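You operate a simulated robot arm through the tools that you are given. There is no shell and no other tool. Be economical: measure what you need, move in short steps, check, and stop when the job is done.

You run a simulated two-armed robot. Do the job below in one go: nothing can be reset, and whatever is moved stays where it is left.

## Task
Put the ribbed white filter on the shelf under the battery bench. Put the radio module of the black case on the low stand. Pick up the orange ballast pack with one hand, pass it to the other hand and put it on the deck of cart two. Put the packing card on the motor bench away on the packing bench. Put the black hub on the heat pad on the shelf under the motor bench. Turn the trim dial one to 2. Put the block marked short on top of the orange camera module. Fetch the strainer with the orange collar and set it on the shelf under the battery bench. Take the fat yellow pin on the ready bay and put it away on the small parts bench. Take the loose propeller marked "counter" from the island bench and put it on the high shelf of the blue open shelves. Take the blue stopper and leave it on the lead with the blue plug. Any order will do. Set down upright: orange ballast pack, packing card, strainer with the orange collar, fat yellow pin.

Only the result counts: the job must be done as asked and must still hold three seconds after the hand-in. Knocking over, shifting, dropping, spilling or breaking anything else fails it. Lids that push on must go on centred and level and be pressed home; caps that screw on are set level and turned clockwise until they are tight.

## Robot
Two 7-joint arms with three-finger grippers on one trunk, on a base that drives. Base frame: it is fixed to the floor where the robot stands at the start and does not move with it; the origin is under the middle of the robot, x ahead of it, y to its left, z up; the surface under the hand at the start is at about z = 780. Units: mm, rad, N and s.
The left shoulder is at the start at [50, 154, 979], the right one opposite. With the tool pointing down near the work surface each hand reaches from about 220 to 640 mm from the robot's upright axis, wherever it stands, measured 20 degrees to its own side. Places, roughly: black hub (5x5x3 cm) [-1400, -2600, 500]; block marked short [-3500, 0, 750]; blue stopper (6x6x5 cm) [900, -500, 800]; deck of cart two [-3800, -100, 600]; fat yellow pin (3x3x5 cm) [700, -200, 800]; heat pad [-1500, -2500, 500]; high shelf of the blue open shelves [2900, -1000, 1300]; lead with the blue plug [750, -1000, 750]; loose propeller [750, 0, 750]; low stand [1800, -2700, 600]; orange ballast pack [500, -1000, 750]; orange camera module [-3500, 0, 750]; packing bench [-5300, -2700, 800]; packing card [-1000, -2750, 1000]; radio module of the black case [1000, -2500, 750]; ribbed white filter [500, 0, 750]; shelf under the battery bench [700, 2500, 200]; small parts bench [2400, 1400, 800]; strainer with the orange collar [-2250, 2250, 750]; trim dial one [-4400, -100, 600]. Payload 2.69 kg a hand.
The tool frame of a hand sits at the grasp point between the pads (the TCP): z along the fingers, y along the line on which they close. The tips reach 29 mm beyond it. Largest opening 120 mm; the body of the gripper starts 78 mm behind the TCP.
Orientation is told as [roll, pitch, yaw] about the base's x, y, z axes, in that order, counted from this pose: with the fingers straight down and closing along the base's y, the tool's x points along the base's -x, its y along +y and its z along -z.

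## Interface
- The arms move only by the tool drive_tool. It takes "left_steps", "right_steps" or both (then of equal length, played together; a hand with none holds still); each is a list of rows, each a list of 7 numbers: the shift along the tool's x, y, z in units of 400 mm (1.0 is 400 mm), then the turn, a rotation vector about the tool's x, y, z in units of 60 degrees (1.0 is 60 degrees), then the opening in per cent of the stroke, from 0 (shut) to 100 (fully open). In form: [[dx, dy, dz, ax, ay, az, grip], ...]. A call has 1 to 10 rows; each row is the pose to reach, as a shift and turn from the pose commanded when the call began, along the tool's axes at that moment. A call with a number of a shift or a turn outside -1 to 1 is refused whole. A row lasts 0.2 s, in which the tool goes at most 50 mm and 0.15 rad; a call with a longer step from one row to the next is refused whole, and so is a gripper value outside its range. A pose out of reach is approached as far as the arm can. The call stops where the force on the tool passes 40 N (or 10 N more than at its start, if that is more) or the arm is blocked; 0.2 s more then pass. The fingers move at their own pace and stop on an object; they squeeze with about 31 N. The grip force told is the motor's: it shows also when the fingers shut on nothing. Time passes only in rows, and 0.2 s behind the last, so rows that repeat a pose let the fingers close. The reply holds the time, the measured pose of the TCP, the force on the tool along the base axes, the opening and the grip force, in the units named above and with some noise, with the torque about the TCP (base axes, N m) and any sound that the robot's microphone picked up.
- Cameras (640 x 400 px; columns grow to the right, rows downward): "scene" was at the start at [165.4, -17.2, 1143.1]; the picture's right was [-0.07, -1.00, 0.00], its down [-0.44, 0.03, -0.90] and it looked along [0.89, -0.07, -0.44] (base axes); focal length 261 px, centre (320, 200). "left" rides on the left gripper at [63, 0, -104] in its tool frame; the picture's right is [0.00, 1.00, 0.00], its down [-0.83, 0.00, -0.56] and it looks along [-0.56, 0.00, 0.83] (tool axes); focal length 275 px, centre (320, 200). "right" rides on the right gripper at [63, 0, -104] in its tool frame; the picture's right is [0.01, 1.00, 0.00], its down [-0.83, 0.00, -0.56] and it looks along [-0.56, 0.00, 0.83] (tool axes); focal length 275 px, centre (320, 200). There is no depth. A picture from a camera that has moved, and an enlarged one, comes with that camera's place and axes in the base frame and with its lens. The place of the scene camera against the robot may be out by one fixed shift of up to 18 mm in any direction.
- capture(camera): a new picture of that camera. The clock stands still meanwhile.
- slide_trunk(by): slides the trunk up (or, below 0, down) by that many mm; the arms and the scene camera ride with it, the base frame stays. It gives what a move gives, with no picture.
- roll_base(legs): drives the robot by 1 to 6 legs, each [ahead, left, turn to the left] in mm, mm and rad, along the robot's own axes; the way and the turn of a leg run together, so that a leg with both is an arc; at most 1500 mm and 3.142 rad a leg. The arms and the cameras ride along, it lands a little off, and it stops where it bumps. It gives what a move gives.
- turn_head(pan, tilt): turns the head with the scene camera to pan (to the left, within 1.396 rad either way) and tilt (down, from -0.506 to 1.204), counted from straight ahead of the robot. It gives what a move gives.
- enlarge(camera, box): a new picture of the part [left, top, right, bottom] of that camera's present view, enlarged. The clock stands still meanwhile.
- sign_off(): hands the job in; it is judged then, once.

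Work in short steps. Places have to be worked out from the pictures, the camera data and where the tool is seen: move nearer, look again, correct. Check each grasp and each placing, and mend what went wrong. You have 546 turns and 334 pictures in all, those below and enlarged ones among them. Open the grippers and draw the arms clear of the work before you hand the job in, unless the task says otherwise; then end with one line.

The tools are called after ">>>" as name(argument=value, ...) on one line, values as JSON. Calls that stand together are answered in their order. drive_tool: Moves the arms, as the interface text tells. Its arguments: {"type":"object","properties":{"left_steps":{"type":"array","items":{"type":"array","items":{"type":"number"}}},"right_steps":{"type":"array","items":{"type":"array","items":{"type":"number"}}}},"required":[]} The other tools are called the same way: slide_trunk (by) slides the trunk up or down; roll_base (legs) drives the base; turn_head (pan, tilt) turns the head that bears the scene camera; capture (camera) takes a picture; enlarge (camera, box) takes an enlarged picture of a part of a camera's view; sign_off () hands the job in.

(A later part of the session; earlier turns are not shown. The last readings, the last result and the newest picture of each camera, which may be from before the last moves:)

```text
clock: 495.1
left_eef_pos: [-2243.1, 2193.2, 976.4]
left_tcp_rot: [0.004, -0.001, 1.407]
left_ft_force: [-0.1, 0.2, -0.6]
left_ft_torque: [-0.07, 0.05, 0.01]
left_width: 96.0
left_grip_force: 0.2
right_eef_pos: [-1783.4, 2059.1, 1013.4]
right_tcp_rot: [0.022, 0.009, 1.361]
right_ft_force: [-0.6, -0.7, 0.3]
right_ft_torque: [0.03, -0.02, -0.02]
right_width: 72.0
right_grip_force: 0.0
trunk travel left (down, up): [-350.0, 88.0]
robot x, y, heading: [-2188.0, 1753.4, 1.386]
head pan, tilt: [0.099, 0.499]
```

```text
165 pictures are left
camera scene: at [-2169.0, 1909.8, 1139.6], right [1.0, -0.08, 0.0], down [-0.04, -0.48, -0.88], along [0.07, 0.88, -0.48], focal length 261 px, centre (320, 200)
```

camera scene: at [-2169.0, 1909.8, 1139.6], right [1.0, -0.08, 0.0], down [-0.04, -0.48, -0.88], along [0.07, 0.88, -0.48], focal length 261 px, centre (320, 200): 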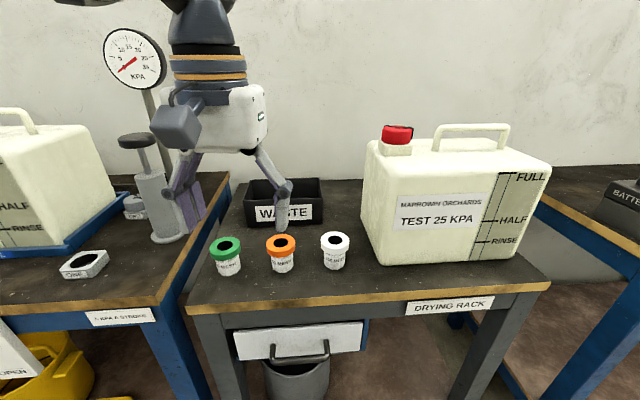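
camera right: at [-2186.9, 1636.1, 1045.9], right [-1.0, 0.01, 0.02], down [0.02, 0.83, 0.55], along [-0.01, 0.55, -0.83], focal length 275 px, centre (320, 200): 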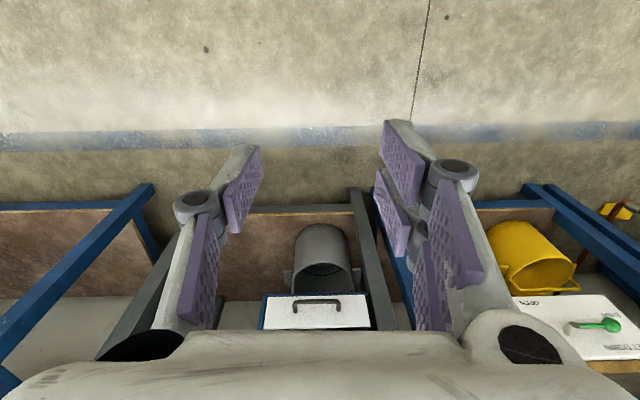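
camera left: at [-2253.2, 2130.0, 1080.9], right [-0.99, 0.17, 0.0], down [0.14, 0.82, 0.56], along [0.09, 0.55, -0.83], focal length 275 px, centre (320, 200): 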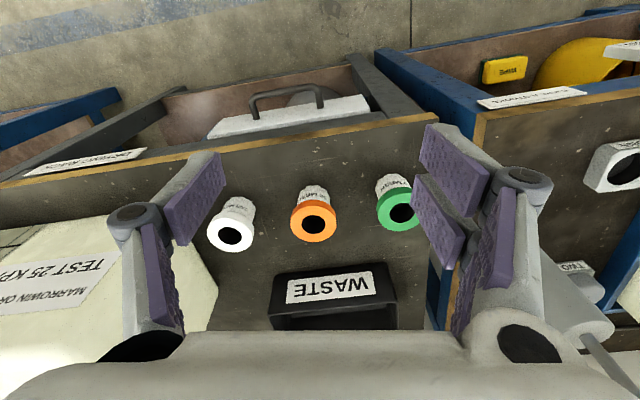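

Orange-collared strainer is at about (-2213,2325), top ≈ 825. I roll in 80 mm and take a closer look from above it.

>>> roll_base(legs=[[80, 0, 0]])

>>> drive_tool(left_steps=[[-0.07, -0.01, 0, 0, 0, 0, 65], [-0.137, -0.015, 0.08, 0, 0, 0, 65]])

>>> capture(camera="left")

```text
clock: 496.1
left_eef_pos: [-2228.3, 2271.4, 976.0]
left_tcp_rot: [0.003, -0.002, 1.408]
left_ft_force: [0.0, -0.2, 0.4]
left_ft_torque: [-0.02, 0.02, -0.02]
left_width: 96.1
left_grip_force: 0.0
right_eef_pos: [-1766.7, 2139.7, 1012.0]
right_tcp_rot: [0.021, 0.009, 1.361]
right_ft_force: [0.6, -0.1, -0.1]
right_ft_torque: [-0.05, 0.01, -0.01]
right_width: 71.8
right_grip_force: 0.0
trunk travel left (down, up): [-350.0, 88.0]
robot x, y, heading: [-2174.9, 1829.9, 1.388]
head pan, tilt: [0.099, 0.499]
```

```text
clock: 496.7
left_eef_pos: [-2215.3, 2325.2, 945.7]
left_tcp_rot: [0.004, 0.0, 1.408]
left_ft_force: [0.1, 0.1, -0.3]
left_ft_torque: [-0.02, 0.0, -0.01]
left_width: 78.0
left_grip_force: 0.1
right_eef_pos: [-1767.2, 2138.5, 1012.2]
right_tcp_rot: [0.02, 0.009, 1.361]
right_ft_force: [-0.3, 0.4, -0.8]
right_ft_torque: [-0.03, 0.01, -0.01]
right_width: 72.1
right_grip_force: 0.1
trunk travel left (down, up): [-350.0, 88.0]
robot x, y, heading: [-2173.7, 1833.5, 1.388]
head pan, tilt: [0.099, 0.499]
```

```text
164 pictures are left
camera left: at [-2224.1, 2261.7, 1049.2], right [-0.99, 0.17, 0.0], down [0.14, 0.82, 0.56], along [0.09, 0.55, -0.83], focal length 275 px, centre (320, 200)
```

left: 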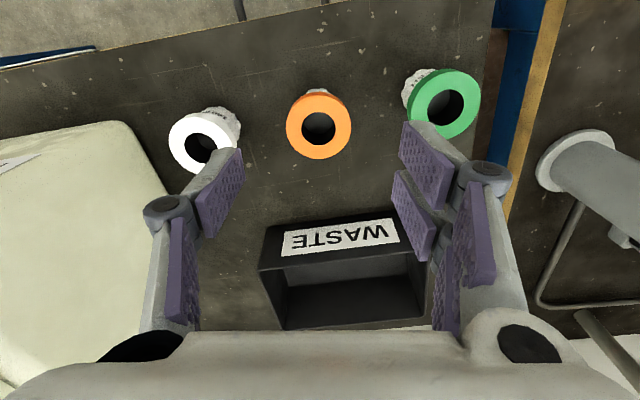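

Triangulated: collar top ≈ 812, centre (-2211,2338). I descend to TCP 800 and close on the collar.

>>> drive_tool(left_steps=[[-0.033, -0.005, 0.1, 0, 0, 0, 65], [-0.033, -0.005, 0.2, 0, 0, 0, 65], [-0.033, -0.005, 0.3, 0, 0, 0, 65], [-0.033, -0.005, 0.364, 0, 0, 0, 65], [-0.033, -0.005, 0.364, 0, 0, 0, 0], [-0.033, -0.005, 0.364, 0, 0, 0, 0], [-0.033, -0.005, 0.364, 0, 0, 0, 0]])

>>> capture(camera="left")

>>> enlarge(camera="scene", box=[180, 170, 380, 320])

```text
clock: 498.3
left_eef_pos: [-2210.6, 2337.4, 798.3]
left_tcp_rot: [0.004, -0.002, 1.408]
left_ft_force: [0.5, 0.9, 0.4]
left_ft_torque: [0.02, 0.01, 0.03]
left_width: 53.5
left_grip_force: 30.8
right_eef_pos: [-1767.8, 2138.1, 1011.6]
right_tcp_rot: [0.02, 0.009, 1.36]
right_ft_force: [-0.1, -0.1, -0.2]
right_ft_torque: [-0.02, 0.03, 0.01]
right_width: 71.6
right_grip_force: 0.1
trunk travel left (down, up): [-350.0, 88.0]
robot x, y, heading: [-2171.4, 1830.4, 1.384]
head pan, tilt: [0.099, 0.499]
```

```text
163 pictures are left
camera left: at [-2220.8, 2274.8, 904.0], right [-0.99, 0.17, 0.0], down [0.14, 0.82, 0.56], along [0.09, 0.55, -0.83], focal length 275 px, centre (320, 200)
```

left: 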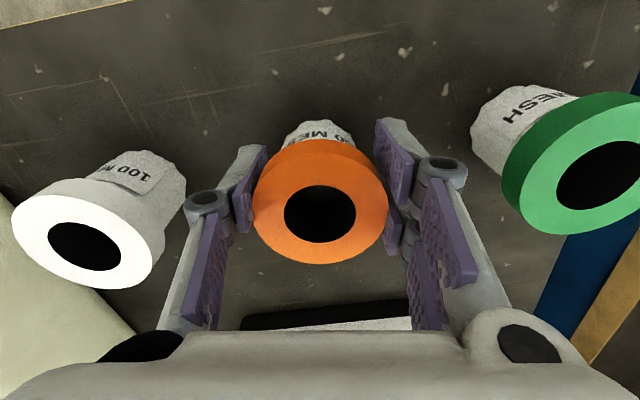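

```text
2.67 times, centred on (280, 245) of scene
camera zoom: at [-2154.6, 1988.7, 1139.6], right [1.0, -0.08, 0.0], down [-0.04, -0.48, -0.88], along [0.07, 0.88, -0.48], focal length 696 px, centre (427, 80)
```

zoom: 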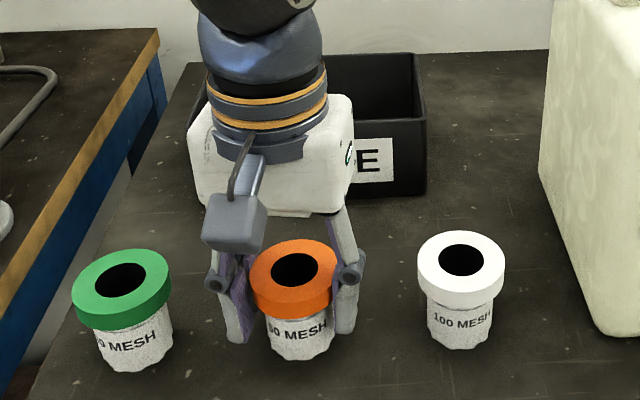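

Held at the collar (53.5 mm). I lift, back out, square up and travel along to the battery bench.

>>> drive_tool(left_steps=[[0, 0, -0.1, 0, 0, 0, 0], [0, 0, -0.2, 0, 0, 0, 0], [0, 0, -0.3, 0, 0, 0, 0], [0, 0, -0.4, 0, 0, 0, 0]])

>>> roll_base(legs=[[-350, 0, 0], [0, 0, 0.185], [0, -1300, 0], [0, -1000, 0]])

>>> turn_head(pan=0.0, tilt=0.5)

>>> capture(camera="scene")

```text
clock: 499.3
left_eef_pos: [-2209.6, 2337.8, 958.3]
left_tcp_rot: [0.003, -0.001, 1.411]
left_ft_force: [0.5, 0.0, -0.6]
left_ft_torque: [-0.01, -0.02, 0.0]
left_width: 53.5
left_grip_force: 31.2
right_eef_pos: [-1767.6, 2137.8, 1012.0]
right_tcp_rot: [0.021, 0.007, 1.361]
right_ft_force: [0.3, -0.2, -0.1]
right_ft_torque: [0.02, -0.02, 0.0]
right_width: 72.1
right_grip_force: 0.2
trunk travel left (down, up): [-350.0, 88.0]
robot x, y, heading: [-2171.9, 1836.1, 1.39]
head pan, tilt: [0.099, 0.499]
```

```text
clock: 519.6
left_eef_pos: [-67.8, 1981.9, 959.2]
left_tcp_rot: [0.004, -0.001, 1.597]
left_ft_force: [-0.2, -0.8, -1.1]
left_ft_torque: [-0.01, 0.02, 0.04]
left_width: 52.9
left_grip_force: 31.5
right_eef_pos: [404.5, 1869.4, 1012.6]
right_tcp_rot: [0.021, 0.01, 1.55]
right_ft_force: [-0.6, 0.7, 0.1]
right_ft_torque: [0.01, -0.02, -0.02]
right_width: 72.2
right_grip_force: 0.1
trunk travel left (down, up): [-350.0, 88.0]
robot x, y, heading: [60.8, 1492.4, 1.58]
head pan, tilt: [0.099, 0.499]
```

```text
clock: 520.3
left_eef_pos: [-67.8, 1982.9, 958.0]
left_tcp_rot: [0.002, -0.002, 1.597]
left_ft_force: [-0.7, -0.1, -0.6]
left_ft_torque: [-0.01, 0.01, -0.01]
left_width: 52.8
left_grip_force: 30.5
right_eef_pos: [403.4, 1868.6, 1012.6]
right_tcp_rot: [0.023, 0.006, 1.55]
right_ft_force: [-0.4, 0.1, 0.2]
right_ft_torque: [0.0, -0.01, 0.0]
right_width: 72.1
right_grip_force: 0.1
trunk travel left (down, up): [-350.0, 88.0]
robot x, y, heading: [67.3, 1493.2, 1.575]
head pan, tilt: [0.0, 0.499]
```

```text
161 pictures are left
camera scene: at [58.7, 1651.1, 1139.6], right [1.0, 0.01, 0.0], down [0.0, -0.48, -0.88], along [-0.01, 0.88, -0.48], focal length 261 px, centre (320, 200)
```

scene: 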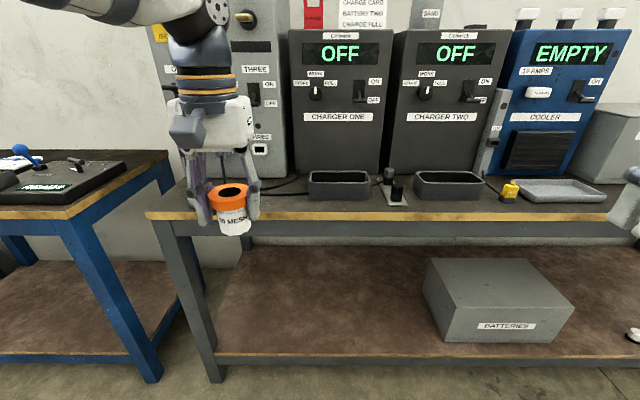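

The left part of the shelf is free. I shift right 150 mm and forward 110 mm, lower the trunk fully, then the hand in front of the bench.

>>> roll_base(legs=[[110, -150, 0]])

>>> slide_trunk(by=-345)

>>> drive_tool(left_steps=[[0, 0, 0.11, 0, 0, 0, 0], [0, 0, 0.22, 0, 0, 0, 0], [0, 0, 0.33, 0, 0, 0, 0], [0, 0, 0.44, 0, 0, 0, 0], [0, 0, 0.55, 0, 0, 0, 0], [0, 0, 0.66, 0, 0, 0, 0], [0, 0, 0.76, 0, 0, 0, 0]])

>>> capture(camera="scene")

```text
clock: 522.1
left_eef_pos: [81.7, 2093.8, 958.9]
left_tcp_rot: [0.004, 0.0, 1.597]
left_ft_force: [-0.2, 0.9, -0.1]
left_ft_torque: [-0.01, 0.01, 0.04]
left_width: 52.8
left_grip_force: 31.0
right_eef_pos: [553.8, 1980.3, 1013.2]
right_tcp_rot: [0.021, 0.009, 1.549]
right_ft_force: [-0.3, 0.5, 0.6]
right_ft_torque: [0.01, 0.0, 0.02]
right_width: 72.1
right_grip_force: 0.1
trunk travel left (down, up): [-350.0, 88.0]
robot x, y, heading: [211.1, 1606.2, 1.574]
head pan, tilt: [0.0, 0.499]
```

```text
clock: 525.5
left_eef_pos: [82.4, 2093.6, 613.2]
left_tcp_rot: [0.003, -0.001, 1.597]
left_ft_force: [0.5, 0.2, 0.3]
left_ft_torque: [-0.02, -0.01, -0.03]
left_width: 52.4
left_grip_force: 30.9
right_eef_pos: [552.6, 2048.1, 547.1]
right_tcp_rot: [0.011, 0.385, 1.546]
right_ft_force: [-0.7, 0.3, -0.5]
right_ft_torque: [0.02, 0.0, 0.0]
right_width: 71.9
right_grip_force: 0.1
trunk travel left (down, up): [-5.0, 433.0]
robot x, y, heading: [212.6, 1607.5, 1.578]
head pan, tilt: [0.0, 0.499]
```

```text
clock: 527.1
left_eef_pos: [79.3, 2095.1, 310.3]
left_tcp_rot: [0.004, -0.004, 1.598]
left_ft_force: [0.1, 0.1, -0.1]
left_ft_torque: [0.0, 0.0, 0.0]
left_width: 52.5
left_grip_force: 31.1
right_eef_pos: [553.4, 2049.0, 546.8]
right_tcp_rot: [0.011, 0.386, 1.549]
right_ft_force: [-0.7, -0.4, 0.6]
right_ft_torque: [0.05, -0.03, 0.0]
right_width: 71.8
right_grip_force: 0.0
trunk travel left (down, up): [-5.0, 433.0]
robot x, y, heading: [214.0, 1601.4, 1.574]
head pan, tilt: [0.0, 0.499]
```

```text
160 pictures are left
camera scene: at [207.8, 1868.4, 779.8], right [1.0, 0.01, 0.0], down [0.0, -0.48, -0.88], along [-0.01, 0.88, -0.48], focal length 261 px, centre (320, 200)
```

scene: 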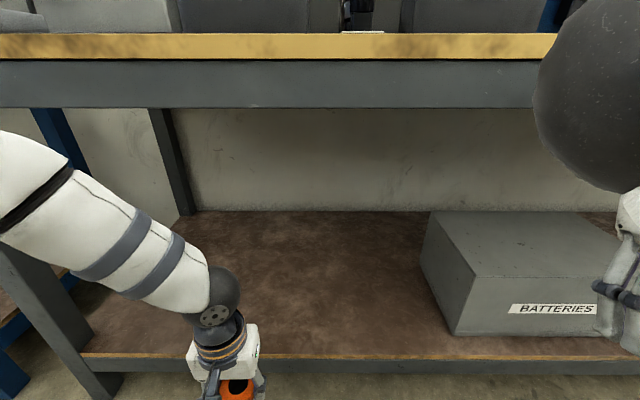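

The right elbow limits how far I can roll, so I extend the left hand under the bench and roll only 40 mm.

>>> drive_tool(left_steps=[[-0.1, 0, 0, 0, 0, 0, 0], [-0.2, 0, 0, 0, 0, 0, 0], [-0.3, 0, 0, 0, 0, 0, 0], [-0.38, 0, 0, 0, 0, 0, 0]])

>>> roll_base(legs=[[40, 0, 0]])

>>> drive_tool(left_steps=[[0, 0, 0.05, 0, 0, 0, 0], [0, 0, 0.1, 0, 0, 0, 0], [0, 0, 0.12, 0, 0, 0, 0]])

>>> capture(camera="left")

>>> capture(camera="scene")

```text
clock: 528.1
left_eef_pos: [76.2, 2246.7, 309.0]
left_tcp_rot: [0.003, -0.001, 1.595]
left_ft_force: [0.7, 0.3, 0.2]
left_ft_torque: [-0.02, 0.0, 0.0]
left_width: 52.8
left_grip_force: 30.4
right_eef_pos: [554.1, 2048.9, 547.2]
right_tcp_rot: [0.011, 0.387, 1.546]
right_ft_force: [0.1, 0.1, 0.2]
right_ft_torque: [0.0, 0.01, 0.01]
right_width: 72.1
right_grip_force: 0.0
trunk travel left (down, up): [-5.0, 433.0]
robot x, y, heading: [214.7, 1604.7, 1.576]
head pan, tilt: [0.0, 0.499]
```

```text
clock: 529.0
left_eef_pos: [75.2, 2287.6, 309.1]
left_tcp_rot: [0.004, -0.002, 1.596]
left_ft_force: [-0.1, 0.6, -0.2]
left_ft_torque: [0.04, -0.03, 0.01]
left_width: 52.7
left_grip_force: 31.1
right_eef_pos: [552.7, 2087.9, 546.1]
right_tcp_rot: [0.01, 0.385, 1.546]
right_ft_force: [0.4, 0.3, 0.4]
right_ft_torque: [0.0, 0.0, 0.0]
right_width: 72.1
right_grip_force: 0.1
trunk travel left (down, up): [-5.0, 433.0]
robot x, y, heading: [211.9, 1645.8, 1.579]
head pan, tilt: [0.0, 0.499]
```

```text
clock: 529.8
left_eef_pos: [75.5, 2287.5, 261.5]
left_tcp_rot: [0.004, -0.001, 1.597]
left_ft_force: [-0.7, 0.5, 0.0]
left_ft_torque: [0.04, -0.03, 0.01]
left_width: 52.9
left_grip_force: 31.0
right_eef_pos: [553.8, 2089.3, 547.5]
right_tcp_rot: [0.009, 0.386, 1.546]
right_ft_force: [-0.7, -0.4, -0.1]
right_ft_torque: [0.01, 0.04, -0.03]
right_width: 72.0
right_grip_force: 0.0
trunk travel left (down, up): [-5.0, 433.0]
robot x, y, heading: [211.0, 1642.8, 1.576]
head pan, tilt: [0.0, 0.499]
```

```text
159 pictures are left
camera left: at [76.7, 2223.7, 366.7], right [-1.0, -0.02, 0.0], down [-0.02, 0.83, 0.56], along [-0.01, 0.56, -0.83], focal length 275 px, centre (320, 200)
```

left: 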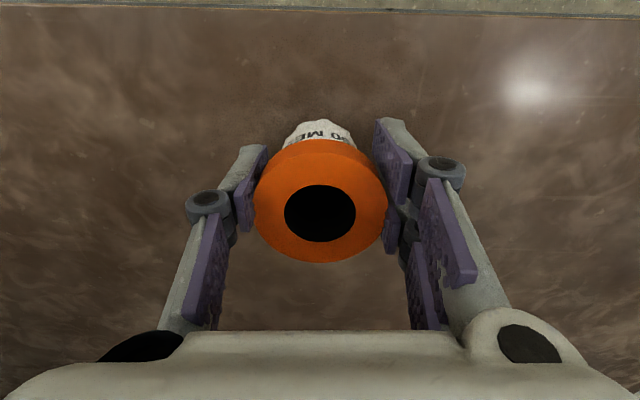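

```text
158 pictures are left
camera scene: at [207.6, 1908.2, 779.8], right [1.0, 0.01, 0.0], down [0.0, -0.48, -0.88], along [-0.01, 0.88, -0.48], focal length 261 px, centre (320, 200)
```

scene: 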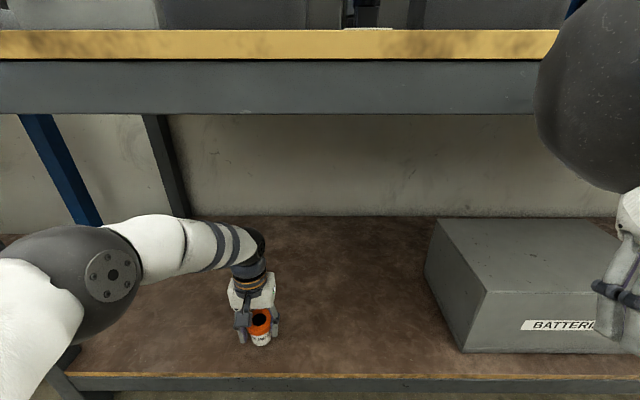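

Good position. I creep down to contact.

>>> drive_tool(left_steps=[[0, 0, 0.012, 0, 0, 0, 0], [0, 0, 0.02, 0, 0, 0, 0], [0, 0, 0.027, 0, 0, 0, 0], [0, 0, 0.034, 0, 0, 0, 0]])

```text
clock: 530.8
left_eef_pos: [74.8, 2287.6, 250.5]
left_tcp_rot: [0.004, -0.001, 1.598]
left_ft_force: [-0.4, -2.5, 9.7]
left_ft_torque: [-0.11, -0.22, -0.06]
left_width: 52.6
left_grip_force: 30.7
right_eef_pos: [553.5, 2087.5, 547.8]
right_tcp_rot: [0.011, 0.386, 1.549]
right_ft_force: [0.9, 0.7, 0.2]
right_ft_torque: [-0.02, 0.01, -0.01]
right_width: 72.1
right_grip_force: 0.1
trunk travel left (down, up): [-5.0, 433.0]
robot x, y, heading: [214.6, 1642.9, 1.577]
head pan, tilt: [0.0, 0.499]
```

Contact (about 10 N). I open, lift off and check.

>>> drive_tool(left_steps=[[0, 0, 0, 0, 0, 0, 55], [0, 0, 0, 0, 0, 0, 72], [0, 0, 0, 0, 0, 0, 72], [0, 0, -0.08, 0, 0, 0, 72], [0, 0, -0.17, 0, 0, 0, 72]])

>>> capture(camera="left")

```text
clock: 532.0
left_eef_pos: [76.0, 2285.8, 315.9]
left_tcp_rot: [0.004, -0.001, 1.597]
left_ft_force: [0.4, -0.6, -0.3]
left_ft_torque: [-0.02, -0.01, 0.0]
left_width: 86.4
left_grip_force: 0.1
right_eef_pos: [553.4, 2089.7, 547.4]
right_tcp_rot: [0.01, 0.386, 1.546]
right_ft_force: [0.2, -0.8, 0.5]
right_ft_torque: [-0.02, 0.0, 0.01]
right_width: 72.0
right_grip_force: 0.1
trunk travel left (down, up): [-5.0, 433.0]
robot x, y, heading: [212.0, 1639.7, 1.575]
head pan, tilt: [0.0, 0.499]
```

```text
157 pictures are left
camera left: at [77.4, 2223.4, 421.2], right [-1.0, -0.02, 0.0], down [-0.02, 0.83, 0.56], along [-0.01, 0.56, -0.83], focal length 275 px, centre (320, 200)
```

left: 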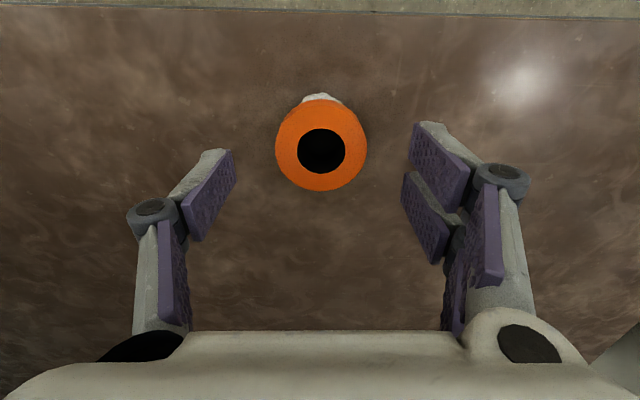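

The strainer stands upright on the shelf. I withdraw, back off, raise the arm and trunk.

>>> drive_tool(left_steps=[[0.1, 0, -0.03, 0, 0, 0, 72], [0.2, 0, -0.03, 0, 0, 0, 72], [0.3, 0, -0.03, 0, 0, 0, 72], [0.4, 0, -0.03, 0, 0, 0, 72]])

>>> roll_base(legs=[[-300, 0, 0]])

>>> drive_tool(left_steps=[[0, 0, -0.12, 0, 0, 0, 100], [0, 0, -0.24, 0, 0, 0, 100], [0, 0, -0.36, 0, 0, 0, 100], [0, 0, -0.48, 0, 0, 0, 100], [0, 0, -0.6, 0, 0, 0, 100], [0, 0, -0.7, 0, 0, 0, 100]])

>>> slide_trunk(by=345)

```text
clock: 533.0
left_eef_pos: [79.3, 2126.1, 329.1]
left_tcp_rot: [0.002, -0.001, 1.597]
left_ft_force: [0.9, -0.1, -0.1]
left_ft_torque: [-0.02, 0.03, 0.02]
left_width: 86.5
left_grip_force: 0.1
right_eef_pos: [553.5, 2088.5, 545.3]
right_tcp_rot: [0.009, 0.387, 1.546]
right_ft_force: [-0.1, -0.1, -0.5]
right_ft_torque: [-0.03, 0.02, 0.02]
right_width: 71.7
right_grip_force: 0.1
trunk travel left (down, up): [-5.0, 433.0]
robot x, y, heading: [214.5, 1646.0, 1.575]
head pan, tilt: [0.0, 0.499]
```

```text
clock: 535.0
left_eef_pos: [82.5, 1829.6, 327.4]
left_tcp_rot: [0.003, -0.003, 1.594]
left_ft_force: [0.1, 0.0, 0.3]
left_ft_torque: [0.02, -0.01, 0.02]
left_width: 86.5
left_grip_force: 0.1
right_eef_pos: [557.7, 1790.3, 547.3]
right_tcp_rot: [0.009, 0.384, 1.544]
right_ft_force: [0.1, -0.3, -0.3]
right_ft_torque: [-0.01, 0.02, 0.02]
right_width: 71.7
right_grip_force: 0.1
trunk travel left (down, up): [-5.0, 433.0]
robot x, y, heading: [211.4, 1347.2, 1.576]
head pan, tilt: [0.0, 0.499]
```

```text
clock: 536.4
left_eef_pos: [84.8, 1829.4, 609.1]
left_tcp_rot: [0.003, -0.002, 1.594]
left_ft_force: [0.4, 0.0, 0.7]
left_ft_torque: [-0.02, 0.01, -0.02]
left_width: 120.0
left_grip_force: 0.0
right_eef_pos: [554.9, 1790.3, 548.3]
right_tcp_rot: [0.011, 0.386, 1.545]
right_ft_force: [1.2, 0.0, -0.2]
right_ft_torque: [-0.01, 0.0, 0.0]
right_width: 72.2
right_grip_force: 0.2
trunk travel left (down, up): [-5.0, 433.0]
robot x, y, heading: [209.9, 1345.7, 1.577]
head pan, tilt: [0.0, 0.499]
```

```text
clock: 539.8
left_eef_pos: [83.1, 1829.7, 952.8]
left_tcp_rot: [0.005, 0.001, 1.593]
left_ft_force: [-0.4, 0.1, 0.4]
left_ft_torque: [0.02, 0.01, 0.01]
left_width: 119.9
left_grip_force: 0.1
right_eef_pos: [555.9, 1790.4, 892.1]
right_tcp_rot: [0.009, 0.387, 1.545]
right_ft_force: [0.1, -0.2, -1.2]
right_ft_torque: [-0.02, 0.03, -0.02]
right_width: 72.1
right_grip_force: 0.0
trunk travel left (down, up): [-350.0, 88.0]
robot x, y, heading: [212.4, 1345.8, 1.574]
head pan, tilt: [0.0, 0.499]
```

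All that remains is the ballast pack. I drive to the west side of the island in front of it (heading 0).

>>> roll_base(legs=[[0, 450, 0], [0, 0, -1.574], [0, -1200, 0], [0, -1050, 0]])

>>> turn_head(pan=-0.1, tilt=0.45)

>>> capture(camera="scene")

```text
clock: 564.7
left_eef_pos: [219.3, -786.6, 951.9]
left_tcp_rot: [0.003, -0.002, 0.003]
left_ft_force: [0.3, -0.9, -0.5]
left_ft_torque: [-0.01, 0.02, -0.04]
left_width: 119.9
left_grip_force: 0.0
right_eef_pos: [171.1, -1257.9, 891.8]
right_tcp_rot: [0.011, 0.383, -0.046]
right_ft_force: [0.0, -0.1, -0.2]
right_ft_torque: [-0.03, 0.03, -0.01]
right_width: 72.0
right_grip_force: 0.1
trunk travel left (down, up): [-350.0, 88.0]
robot x, y, heading: [-266.0, -909.2, -0.016]
head pan, tilt: [0.0, 0.499]
```

```text
clock: 565.3
left_eef_pos: [219.4, -786.1, 952.7]
left_tcp_rot: [0.002, -0.004, 0.003]
left_ft_force: [0.0, 0.5, 0.9]
left_ft_torque: [-0.01, 0.01, 0.02]
left_width: 120.1
left_grip_force: 0.0
right_eef_pos: [171.0, -1257.9, 891.9]
right_tcp_rot: [0.012, 0.386, -0.044]
right_ft_force: [0.3, -0.2, 0.7]
right_ft_torque: [-0.03, -0.02, -0.04]
right_width: 72.0
right_grip_force: 0.2
trunk travel left (down, up): [-350.0, 88.0]
robot x, y, heading: [-265.5, -907.5, -0.012]
head pan, tilt: [-0.099, 0.45]
```

```text
156 pictures are left
camera scene: at [-100.4, -929.5, 1144.0], right [-0.11, -0.99, 0.0], down [-0.43, 0.05, -0.9], along [0.89, -0.1, -0.44], focal length 261 px, centre (320, 200)
```

scene: 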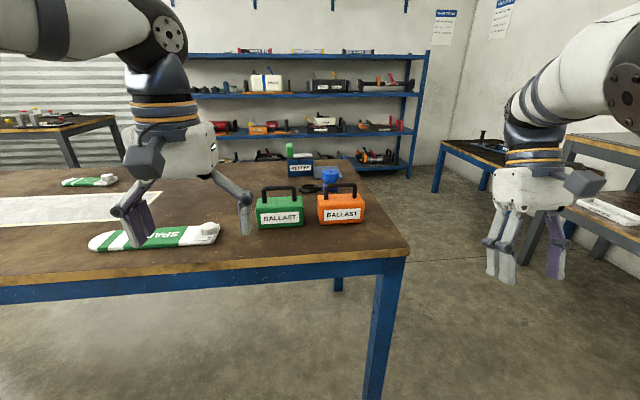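

>>> enlarge(camera="scene", box=[230, 130, 410, 260])

```text
3.08 times, centred on (320, 195) of scene
camera zoom: at [-100.4, -929.5, 1144.0], right [-0.11, -0.99, 0.0], down [-0.43, 0.05, -0.9], along [0.89, -0.1, -0.44], focal length 803 px, centre (320, 215)
```

zoom: 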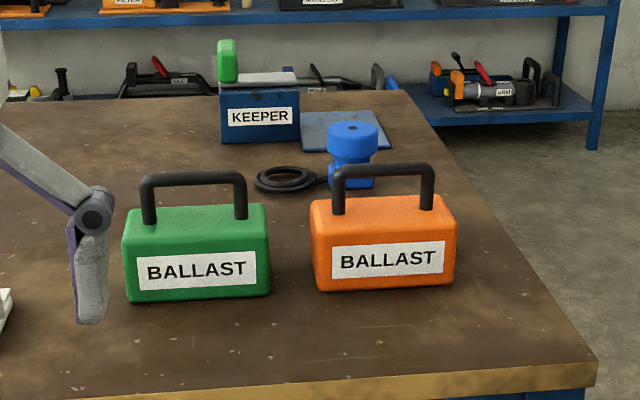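

The handle bar is about 90 mm wide at roughly (517,-1053,872), enough for both hands side by side. I'll pick with the right hand and pass to the left, both tools yawed 90° with tilt outward. First I set the hand orientations here.

>>> drive_tool(right_steps=[[-0.03, 0.03, -0.05, 0, -0.14, 0, 60], [-0.06, 0.06, -0.1, 0, -0.28, 0, 60], [-0.08, 0.09, -0.15, 0, -0.367, 0, 60]])

>>> drive_tool(left_steps=[[0, 0, 0, 0, 0, 0.14, 60], [0, 0, 0, 0, 0, 0.28, 60], [0, 0, 0, 0, 0, 0.42, 60], [0, 0, 0, 0, 0, 0.56, 60], [0, 0, 0, 0, 0, 0.7, 60], [0, 0, 0, 0, 0, 0.84, 60], [0, 0, 0, 0, 0, 0.98, 60]], right_steps=[[0, 0, 0, 0, 0, -0.14, 60], [0, 0, 0, 0, 0, -0.28, 60], [0, 0, 0, 0, 0, -0.42, 60], [0, 0, 0, 0, 0, -0.56, 60], [0, 0, 0, 0, 0, -0.7, 60], [0, 0, 0, 0, 0, -0.84, 60], [0, 0, 0, 0, 0, -0.98, 60]])

>>> drive_tool(left_steps=[[0, 0, 0, 0, 0, 0.14, 60], [0, 0, 0, 0, 0, 0.28, 60], [0, 0, 0, 0, 0, 0.42, 60], [0, 0, 0, 0, 0, 0.52, 60]], right_steps=[[0, 0, 0, 0, 0, -0.14, 60], [0, 0, 0, 0, 0, -0.28, 60], [0, 0, 0, 0, 0, -0.42, 60], [0, 0, 0, 0, 0, -0.52, 60]])

```text
clock: 566.1
left_eef_pos: [219.6, -786.6, 951.4]
left_tcp_rot: [0.004, -0.003, 0.003]
left_ft_force: [-0.1, 0.3, -0.4]
left_ft_torque: [-0.01, 0.01, 0.01]
left_width: 120.0
left_grip_force: 0.1
right_eef_pos: [225.2, -1224.5, 935.1]
right_tcp_rot: [0.009, -0.001, -0.049]
right_ft_force: [-0.3, -0.3, -0.1]
right_ft_torque: [0.0, 0.02, 0.01]
right_width: 71.9
right_grip_force: 0.1
trunk travel left (down, up): [-350.0, 88.0]
robot x, y, heading: [-265.8, -906.3, -0.014]
head pan, tilt: [-0.099, 0.45]
```

```text
clock: 567.7
left_eef_pos: [219.4, -786.4, 951.8]
left_tcp_rot: [0.002, 0.002, -1.023]
left_ft_force: [-0.3, -0.4, -0.3]
left_ft_torque: [0.04, 0.01, 0.0]
left_width: 72.1
left_grip_force: 0.0
right_eef_pos: [225.4, -1225.7, 935.5]
right_tcp_rot: [0.007, -0.007, 0.98]
right_ft_force: [-0.2, -0.3, 0.1]
right_ft_torque: [0.02, 0.05, 0.04]
right_width: 72.0
right_grip_force: 0.1
trunk travel left (down, up): [-350.0, 88.0]
robot x, y, heading: [-268.3, -908.1, -0.014]
head pan, tilt: [-0.099, 0.45]
```

```text
clock: 568.7
left_eef_pos: [219.1, -785.3, 952.9]
left_tcp_rot: [0.003, 0.004, -1.568]
left_ft_force: [0.6, 0.5, -0.1]
left_ft_torque: [0.0, -0.02, 0.0]
left_width: 72.1
left_grip_force: 0.0
right_eef_pos: [225.4, -1225.1, 935.8]
right_tcp_rot: [0.001, -0.011, 1.522]
right_ft_force: [0.3, -0.1, 0.9]
right_ft_torque: [0.0, -0.04, 0.02]
right_width: 71.8
right_grip_force: 0.0
trunk travel left (down, up): [-350.0, 88.0]
robot x, y, heading: [-266.2, -904.3, -0.017]
head pan, tilt: [-0.099, 0.45]
```

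Orientations set. I roll in front of the pack and tilt both tools 25° outward.

>>> roll_base(legs=[[290, -146, 0.015]])

>>> drive_tool(left_steps=[[0, 0, -0.03, 0, -0.14, 0, 60], [0, 0, -0.06, 0, -0.28, 0, 60], [0, 0, -0.08, 0, -0.417, 0, 60]], right_steps=[[0, 0, -0.05, 0, -0.14, 0, 60], [0, 0, -0.1, 0, -0.28, 0, 60], [0, 0, -0.12, 0, -0.417, 0, 60]])

>>> turn_head(pan=0, tilt=0.6)

>>> capture(camera="scene")

>>> capture(camera="right")

```text
clock: 570.9
left_eef_pos: [506.8, -927.7, 953.6]
left_tcp_rot: [0.002, 0.003, -1.554]
left_ft_force: [0.3, 0.4, 0.5]
left_ft_torque: [0.02, -0.01, 0.01]
left_width: 71.9
left_grip_force: 0.1
right_eef_pos: [519.0, -1366.4, 934.6]
right_tcp_rot: [0.0, -0.011, 1.536]
right_ft_force: [0.4, 0.2, 0.3]
right_ft_torque: [-0.03, 0.03, 0.0]
right_width: 72.1
right_grip_force: 0.2
trunk travel left (down, up): [-350.0, 88.0]
robot x, y, heading: [22.4, -1058.6, -0.004]
head pan, tilt: [-0.099, 0.45]
```

```text
clock: 571.7
left_eef_pos: [506.7, -928.3, 986.0]
left_tcp_rot: [0.002, -0.434, -1.556]
left_ft_force: [0.2, 0.6, -0.4]
left_ft_torque: [-0.03, 0.0, -0.01]
left_width: 71.9
left_grip_force: 0.0
right_eef_pos: [519.0, -1367.8, 984.8]
right_tcp_rot: [0.004, -0.448, 1.535]
right_ft_force: [-0.5, 0.1, 0.0]
right_ft_torque: [-0.01, 0.02, 0.01]
right_width: 72.2
right_grip_force: 0.1
trunk travel left (down, up): [-350.0, 88.0]
robot x, y, heading: [21.7, -1053.8, -0.002]
head pan, tilt: [-0.099, 0.45]
```

```text
clock: 572.4
left_eef_pos: [506.7, -927.8, 985.7]
left_tcp_rot: [0.003, -0.433, -1.553]
left_ft_force: [0.3, -0.5, -0.3]
left_ft_torque: [0.01, 0.01, -0.02]
left_width: 72.0
left_grip_force: 0.0
right_eef_pos: [519.7, -1367.8, 983.8]
right_tcp_rot: [0.002, -0.445, 1.535]
right_ft_force: [-0.3, 0.1, -0.1]
right_ft_torque: [0.04, -0.01, 0.0]
right_width: 71.7
right_grip_force: 0.1
trunk travel left (down, up): [-350.0, 88.0]
robot x, y, heading: [23.5, -1055.5, -0.002]
head pan, tilt: [0.0, 0.6]
```

```text
154 pictures are left
camera scene: at [185.3, -1066.4, 1130.6], right [0.0, -1.0, 0.0], down [-0.56, 0.0, -0.83], along [0.83, 0.0, -0.56], focal length 261 px, centre (320, 200)
```

scene: 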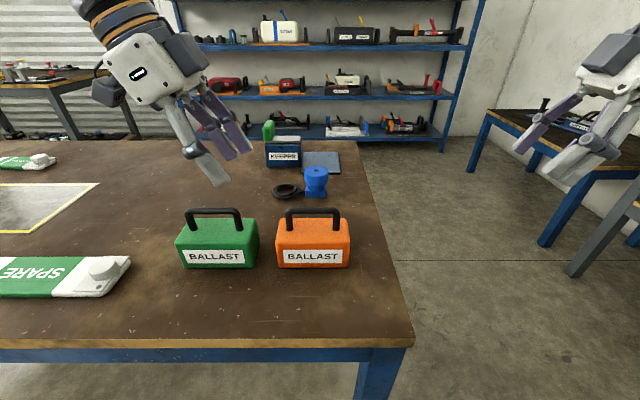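

```text
153 pictures are left
camera right: at [516.5, -1469.8, 1051.3], right [-1.0, 0.03, 0.0], down [0.02, 0.51, 0.86], along [0.03, 0.86, -0.51], focal length 275 px, centre (320, 200)
```

right: 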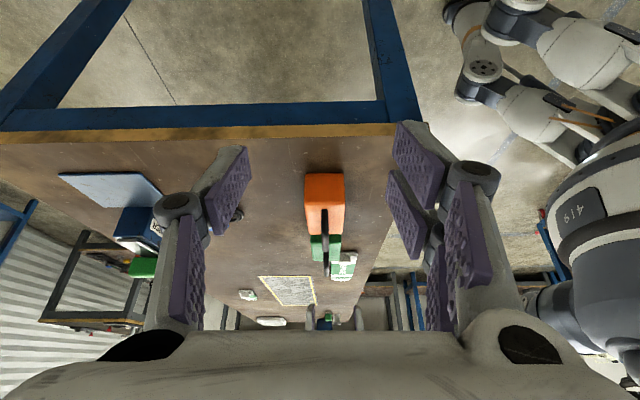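

Pack centre measures x ≈ 520, y ≈ -1052. I bring the right hand to an approach point beside the handle and look.

>>> drive_tool(right_steps=[[-0.1, 0, 0.054, 0, 0, 0, 60], [-0.2, 0, 0.108, 0, 0, 0, 60], [-0.3, 0, 0.162, 0, 0, 0, 60], [-0.4, 0, 0.218, 0, 0, 0, 60], [-0.5, 0, 0.272, 0, 0, 0, 60], [-0.549, 0, 0.3, 0, 0, 0, 60]])

>>> capture(camera="right")

>>> capture(camera="scene")

```text
clock: 573.8
left_eef_pos: [506.7, -928.2, 985.6]
left_tcp_rot: [0.002, -0.433, -1.553]
left_ft_force: [0.2, 0.3, 0.6]
left_ft_torque: [-0.02, 0.01, 0.0]
left_width: 71.8
left_grip_force: 0.1
right_eef_pos: [527.8, -1118.1, 969.8]
right_tcp_rot: [0.004, -0.448, 1.532]
right_ft_force: [0.0, 0.2, -0.2]
right_ft_torque: [-0.01, -0.04, -0.03]
right_width: 72.1
right_grip_force: 0.1
trunk travel left (down, up): [-350.0, 88.0]
robot x, y, heading: [20.4, -1060.4, 0.002]
head pan, tilt: [0.0, 0.6]
```

```text
152 pictures are left
camera right: at [526.5, -1220.7, 1037.8], right [-1.0, 0.03, 0.0], down [0.02, 0.51, 0.86], along [0.03, 0.86, -0.51], focal length 275 px, centre (320, 200)
```

right: 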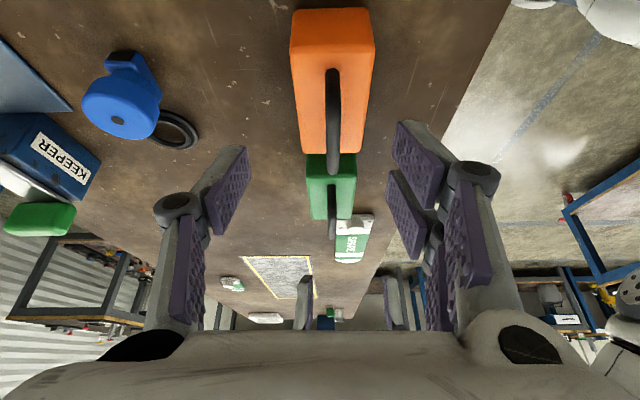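

```text
151 pictures are left
camera scene: at [185.3, -1066.2, 1130.7], right [0.0, -1.0, 0.0], down [-0.56, 0.0, -0.83], along [0.83, 0.0, -0.56], focal length 261 px, centre (320, 200)
```

scene: 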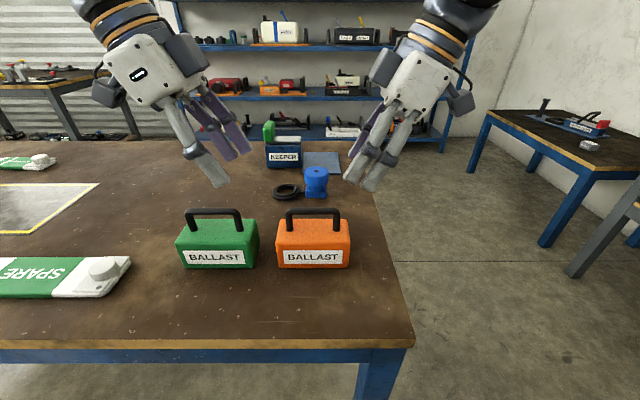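

Bar is at x ≈ 522, z ≈ 880. I move the right hand in along its axis and close on the bar right of centre.

>>> drive_tool(right_steps=[[0, 0.013, 0.08, 0, 0, 0, 60], [0, 0.013, 0.16, 0, 0, 0, 60], [0, 0.013, 0.2, 0, 0, 0, 60], [0, 0.013, 0.2, 0, 0, 0, 0], [0, 0.013, 0.2, 0, 0, 0, 0], [0, 0.013, 0.2, 0, 0, 0, 0]])

>>> capture(camera="right")

>>> enlarge(camera="scene", box=[220, 130, 420, 290])

```text
clock: 575.2
left_eef_pos: [507.0, -927.6, 985.7]
left_tcp_rot: [0.002, -0.434, -1.555]
left_ft_force: [0.0, 1.3, -0.5]
left_ft_torque: [-0.02, 0.0, -0.01]
left_width: 71.9
left_grip_force: 0.0
right_eef_pos: [523.3, -1082.9, 896.2]
right_tcp_rot: [0.002, -0.448, 1.535]
right_ft_force: [-1.1, 0.6, 0.9]
right_ft_torque: [-0.36, 0.1, 0.02]
right_width: 11.7
right_grip_force: 31.5
trunk travel left (down, up): [-350.0, 88.0]
robot x, y, heading: [24.8, -1055.4, -0.003]
head pan, tilt: [0.0, 0.6]
```

```text
150 pictures are left
camera right: at [521.1, -1185.3, 965.4], right [-1.0, 0.03, 0.0], down [0.02, 0.51, 0.86], along [0.03, 0.86, -0.51], focal length 275 px, centre (320, 200)
```

right: 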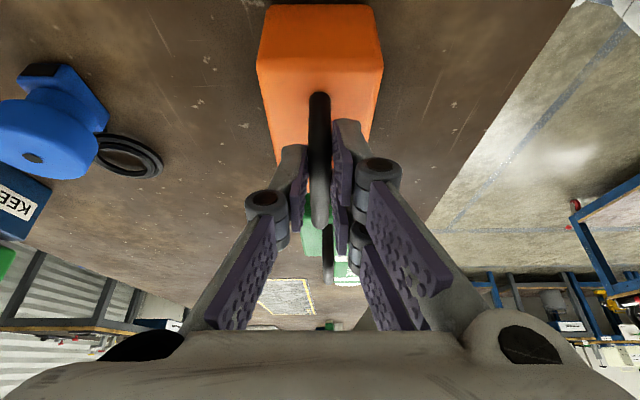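

```text
2.50 times, centred on (320, 210) of scene
camera zoom: at [185.2, -1066.2, 1130.5], right [0.0, -1.0, 0.0], down [-0.56, 0.0, -0.83], along [0.83, 0.0, -0.56], focal length 652 px, centre (320, 175)
```

zoom: 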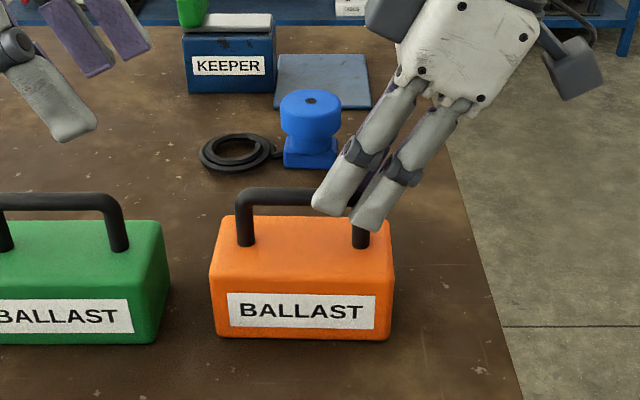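

Bar gripped (11.7 mm). I lift 50 mm with the right hand and see how the pack hangs.

>>> drive_tool(right_steps=[[-0.02, 0, -0.045, 0, 0, 0, 0], [-0.054, 0, -0.113, 0, 0, 0, 0], [-0.054, 0, -0.113, 0, 0, 0, 0]])

>>> enlarge(camera="scene", box=[220, 130, 420, 290])

```text
clock: 576.0
left_eef_pos: [506.9, -927.5, 985.3]
left_tcp_rot: [0.001, -0.434, -1.553]
left_ft_force: [-0.6, -0.9, -0.7]
left_ft_torque: [0.04, -0.01, 0.0]
left_width: 72.0
left_grip_force: 0.1
right_eef_pos: [526.3, -1085.4, 948.6]
right_tcp_rot: [0.011, -0.453, 1.526]
right_ft_force: [0.1, -0.5, -7.4]
right_ft_torque: [-0.29, 0.0, -0.01]
right_width: 11.7
right_grip_force: 30.8
trunk travel left (down, up): [-350.0, 88.0]
robot x, y, heading: [23.8, -1057.9, -0.001]
head pan, tilt: [0.0, 0.6]
```

```text
2.50 times, centred on (320, 210) of scene
camera zoom: at [185.5, -1054.9, 1131.6], right [0.13, -0.99, 0.0], down [-0.55, -0.07, -0.83], along [0.83, 0.11, -0.55], focal length 652 px, centre (320, 175)
```

zoom: 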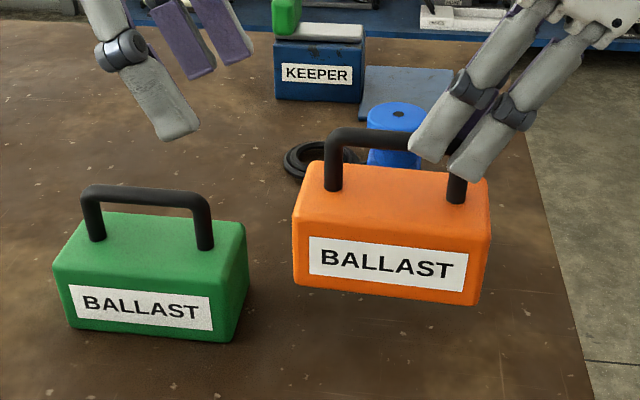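

The pack hangs nearly level (about 0.75 kg). I bring the left hand to its approach point over the left part of the bar.

>>> drive_tool(left_steps=[[-0.09, 0.025, -0.01, 0, 0, 0, 60], [-0.182, 0.0465, -0.02, 0, 0, 0, 60]])

>>> capture(camera="left")

>>> capture(camera="scene")

```text
clock: 576.6
left_eef_pos: [527.6, -991.2, 1024.6]
left_tcp_rot: [0.002, -0.431, -1.553]
left_ft_force: [0.4, 0.6, -0.2]
left_ft_torque: [0.04, -0.01, 0.0]
left_width: 72.1
left_grip_force: 0.1
right_eef_pos: [526.5, -1085.7, 948.4]
right_tcp_rot: [0.007, -0.453, 1.53]
right_ft_force: [-0.9, 0.5, -7.0]
right_ft_torque: [-0.28, 0.03, 0.02]
right_width: 11.7
right_grip_force: 31.2
trunk travel left (down, up): [-350.0, 88.0]
robot x, y, heading: [24.9, -1055.2, -0.001]
head pan, tilt: [0.0, 0.6]
```

```text
147 pictures are left
camera left: at [524.9, -890.8, 1092.3], right [1.0, 0.01, 0.0], down [0.0, -0.52, 0.85], along [0.01, -0.85, -0.52], focal length 275 px, centre (320, 200)
```

left: 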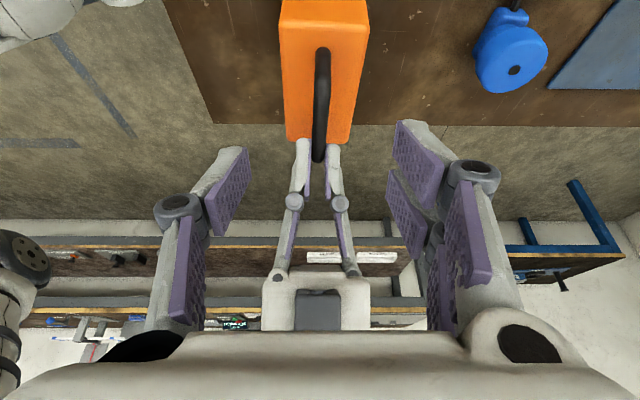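

```text
146 pictures are left
camera scene: at [185.5, -1055.0, 1131.9], right [0.13, -0.99, 0.0], down [-0.55, -0.07, -0.83], along [0.83, 0.11, -0.55], focal length 261 px, centre (320, 200)
```

scene: 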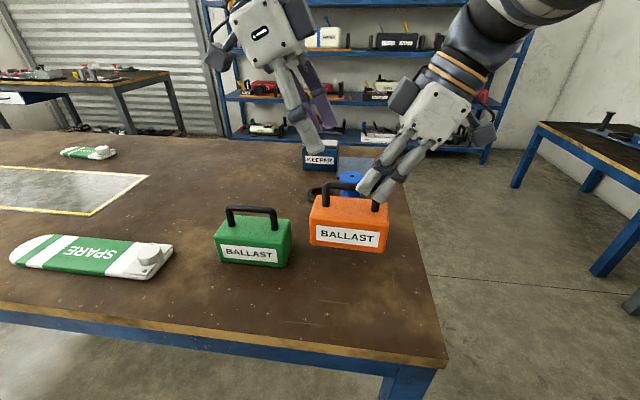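

Aligned (bar at x ≈ 527, z ≈ 935). I advance along the tool axis and close the left hand on the bar.

>>> drive_tool(left_steps=[[0, 0, 0.08, 0, 0, 0, 60], [0, 0, 0.15, 0, 0, 0, 60], [0, 0, 0.192, 0, 0, 0, 60], [0, 0, 0.192, 0, 0, 0, 0], [0, 0, 0.192, 0, 0, 0, 0], [0, 0, 0.192, 0, 0, 0, 0]])

>>> enlarge(camera="scene", box=[250, 110, 450, 270])

>>> capture(camera="left")

```text
clock: 578.0
left_eef_pos: [527.0, -1022.8, 952.7]
left_tcp_rot: [0.001, -0.433, -1.554]
left_ft_force: [-3.8, 2.6, 1.6]
left_ft_torque: [-0.41, 0.06, -0.73]
left_width: 12.6
left_grip_force: 31.0
right_eef_pos: [525.4, -1083.7, 948.5]
right_tcp_rot: [0.004, -0.451, 1.534]
right_ft_force: [2.9, -2.4, -8.5]
right_ft_torque: [0.11, -0.05, 0.53]
right_width: 11.8
right_grip_force: 30.4
trunk travel left (down, up): [-350.0, 88.0]
robot x, y, heading: [20.5, -1057.4, -0.002]
head pan, tilt: [0.0, 0.6]
```

```text
2.50 times, centred on (350, 190) of scene
camera zoom: at [185.4, -1054.0, 1132.0], right [0.14, -0.99, 0.0], down [-0.55, -0.08, -0.83], along [0.83, 0.11, -0.55], focal length 652 px, centre (245, 225)
```

zoom: 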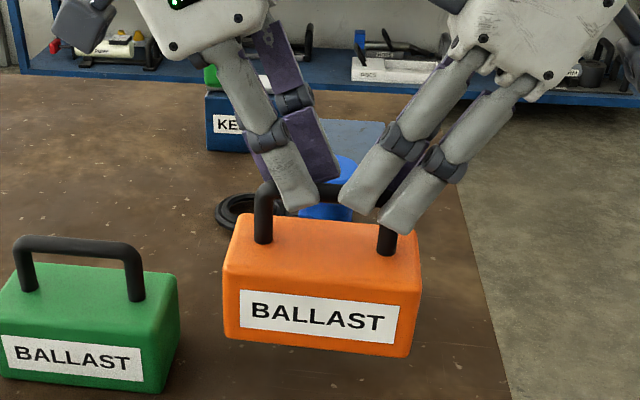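

```text
144 pictures are left
camera left: at [525.8, -921.5, 1021.3], right [1.0, 0.01, 0.0], down [0.0, -0.52, 0.85], along [0.01, -0.85, -0.52], focal length 275 px, centre (320, 200)
```

left: 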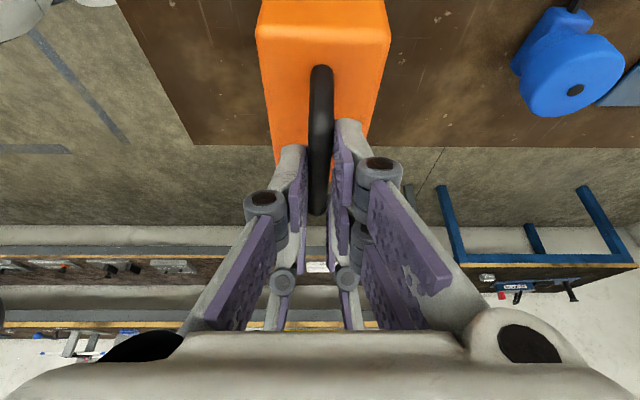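

Both hands hold the bar. I open the right hand and draw it back along its axis; the left hand keeps the pack.

>>> drive_tool(right_steps=[[0, 0, 0, 0, 0, 0, 40], [0, 0, 0, 0, 0, 0, 60], [0, 0, 0, 0, 0, 0, 60], [0, 0, -0.08, 0, 0, 0, 60], [0, 0, -0.18, 0, 0, 0, 60], [0, 0, -0.28, 0, 0, 0, 60]])

>>> enlarge(camera="scene", box=[250, 110, 450, 270])

```text
clock: 579.4
left_eef_pos: [527.1, -1020.9, 953.3]
left_tcp_rot: [-0.001, -0.433, -1.553]
left_ft_force: [0.1, -0.1, -0.6]
left_ft_torque: [0.16, 0.01, 0.0]
left_width: 11.8
left_grip_force: 31.2
right_eef_pos: [520.3, -1132.2, 1048.8]
right_tcp_rot: [0.004, -0.444, 1.536]
right_ft_force: [-0.7, -0.1, 0.6]
right_ft_torque: [0.01, 0.01, -0.01]
right_width: 72.2
right_grip_force: 0.2
right hand out of reach, approached as far as the arm can: row 4
trunk travel left (down, up): [-350.0, 88.0]
robot x, y, heading: [20.3, -1056.9, -0.003]
head pan, tilt: [0.0, 0.6]
```

```text
2.50 times, centred on (350, 190) of scene
camera zoom: at [185.6, -1066.6, 1130.4], right [0.0, -1.0, 0.0], down [-0.57, 0.0, -0.82], along [0.82, 0.0, -0.57], focal length 652 px, centre (245, 225)
```

zoom: 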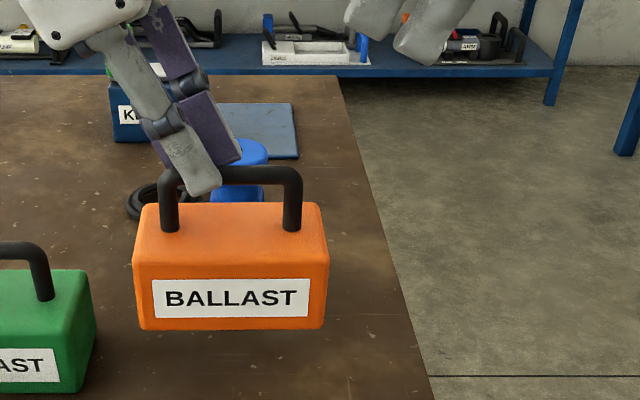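

The left hand holds the pack alone. I raise it 60 mm, back off from the island, turn around and drive toward cart two.

>>> drive_tool(left_steps=[[-0.03, 0, -0.065, 0, 0, 0, 0], [-0.063, 0, -0.136, 0, 0, 0, 0]])

>>> roll_base(legs=[[-420, 0, 0]])

>>> capture(camera="scene")

```text
clock: 580.0
left_eef_pos: [526.4, -1023.1, 1012.8]
left_tcp_rot: [0.003, -0.433, -1.553]
left_ft_force: [0.2, 0.0, -7.5]
left_ft_torque: [0.19, 0.02, 0.03]
left_width: 11.9
left_grip_force: 30.6
right_eef_pos: [522.3, -1132.1, 1049.1]
right_tcp_rot: [0.002, -0.447, 1.535]
right_ft_force: [-0.1, 0.6, 0.1]
right_ft_torque: [0.03, -0.02, -0.02]
right_width: 71.8
right_grip_force: 0.1
trunk travel left (down, up): [-350.0, 88.0]
robot x, y, heading: [22.9, -1054.4, 0.0]
head pan, tilt: [0.0, 0.6]
```

```text
clock: 582.6
left_eef_pos: [110.5, -1021.4, 1014.3]
left_tcp_rot: [0.002, -0.434, -1.557]
left_ft_force: [-0.2, 0.4, -7.6]
left_ft_torque: [0.23, -0.02, 0.02]
left_width: 11.3
left_grip_force: 31.3
right_eef_pos: [105.6, -1131.0, 1048.8]
right_tcp_rot: [0.004, -0.447, 1.533]
right_ft_force: [-0.3, -0.1, 0.1]
right_ft_torque: [0.0, -0.04, 0.0]
right_width: 71.9
right_grip_force: 0.0
trunk travel left (down, up): [-350.0, 88.0]
robot x, y, heading: [-392.2, -1055.7, -0.003]
head pan, tilt: [0.0, 0.6]
```

```text
142 pictures are left
camera scene: at [-231.0, -1065.5, 1130.5], right [0.0, -1.0, 0.0], down [-0.56, 0.0, -0.83], along [0.83, 0.0, -0.56], focal length 261 px, centre (320, 200)
```

scene: 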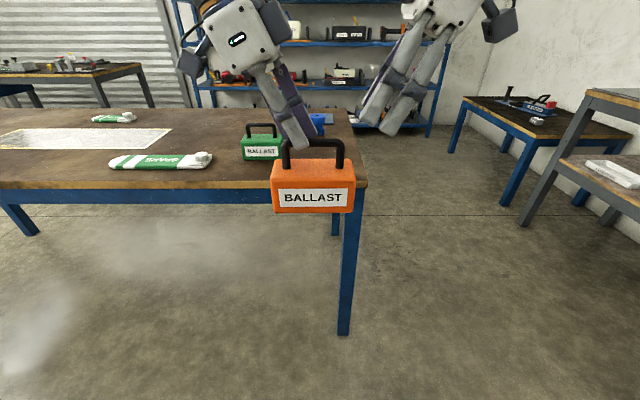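

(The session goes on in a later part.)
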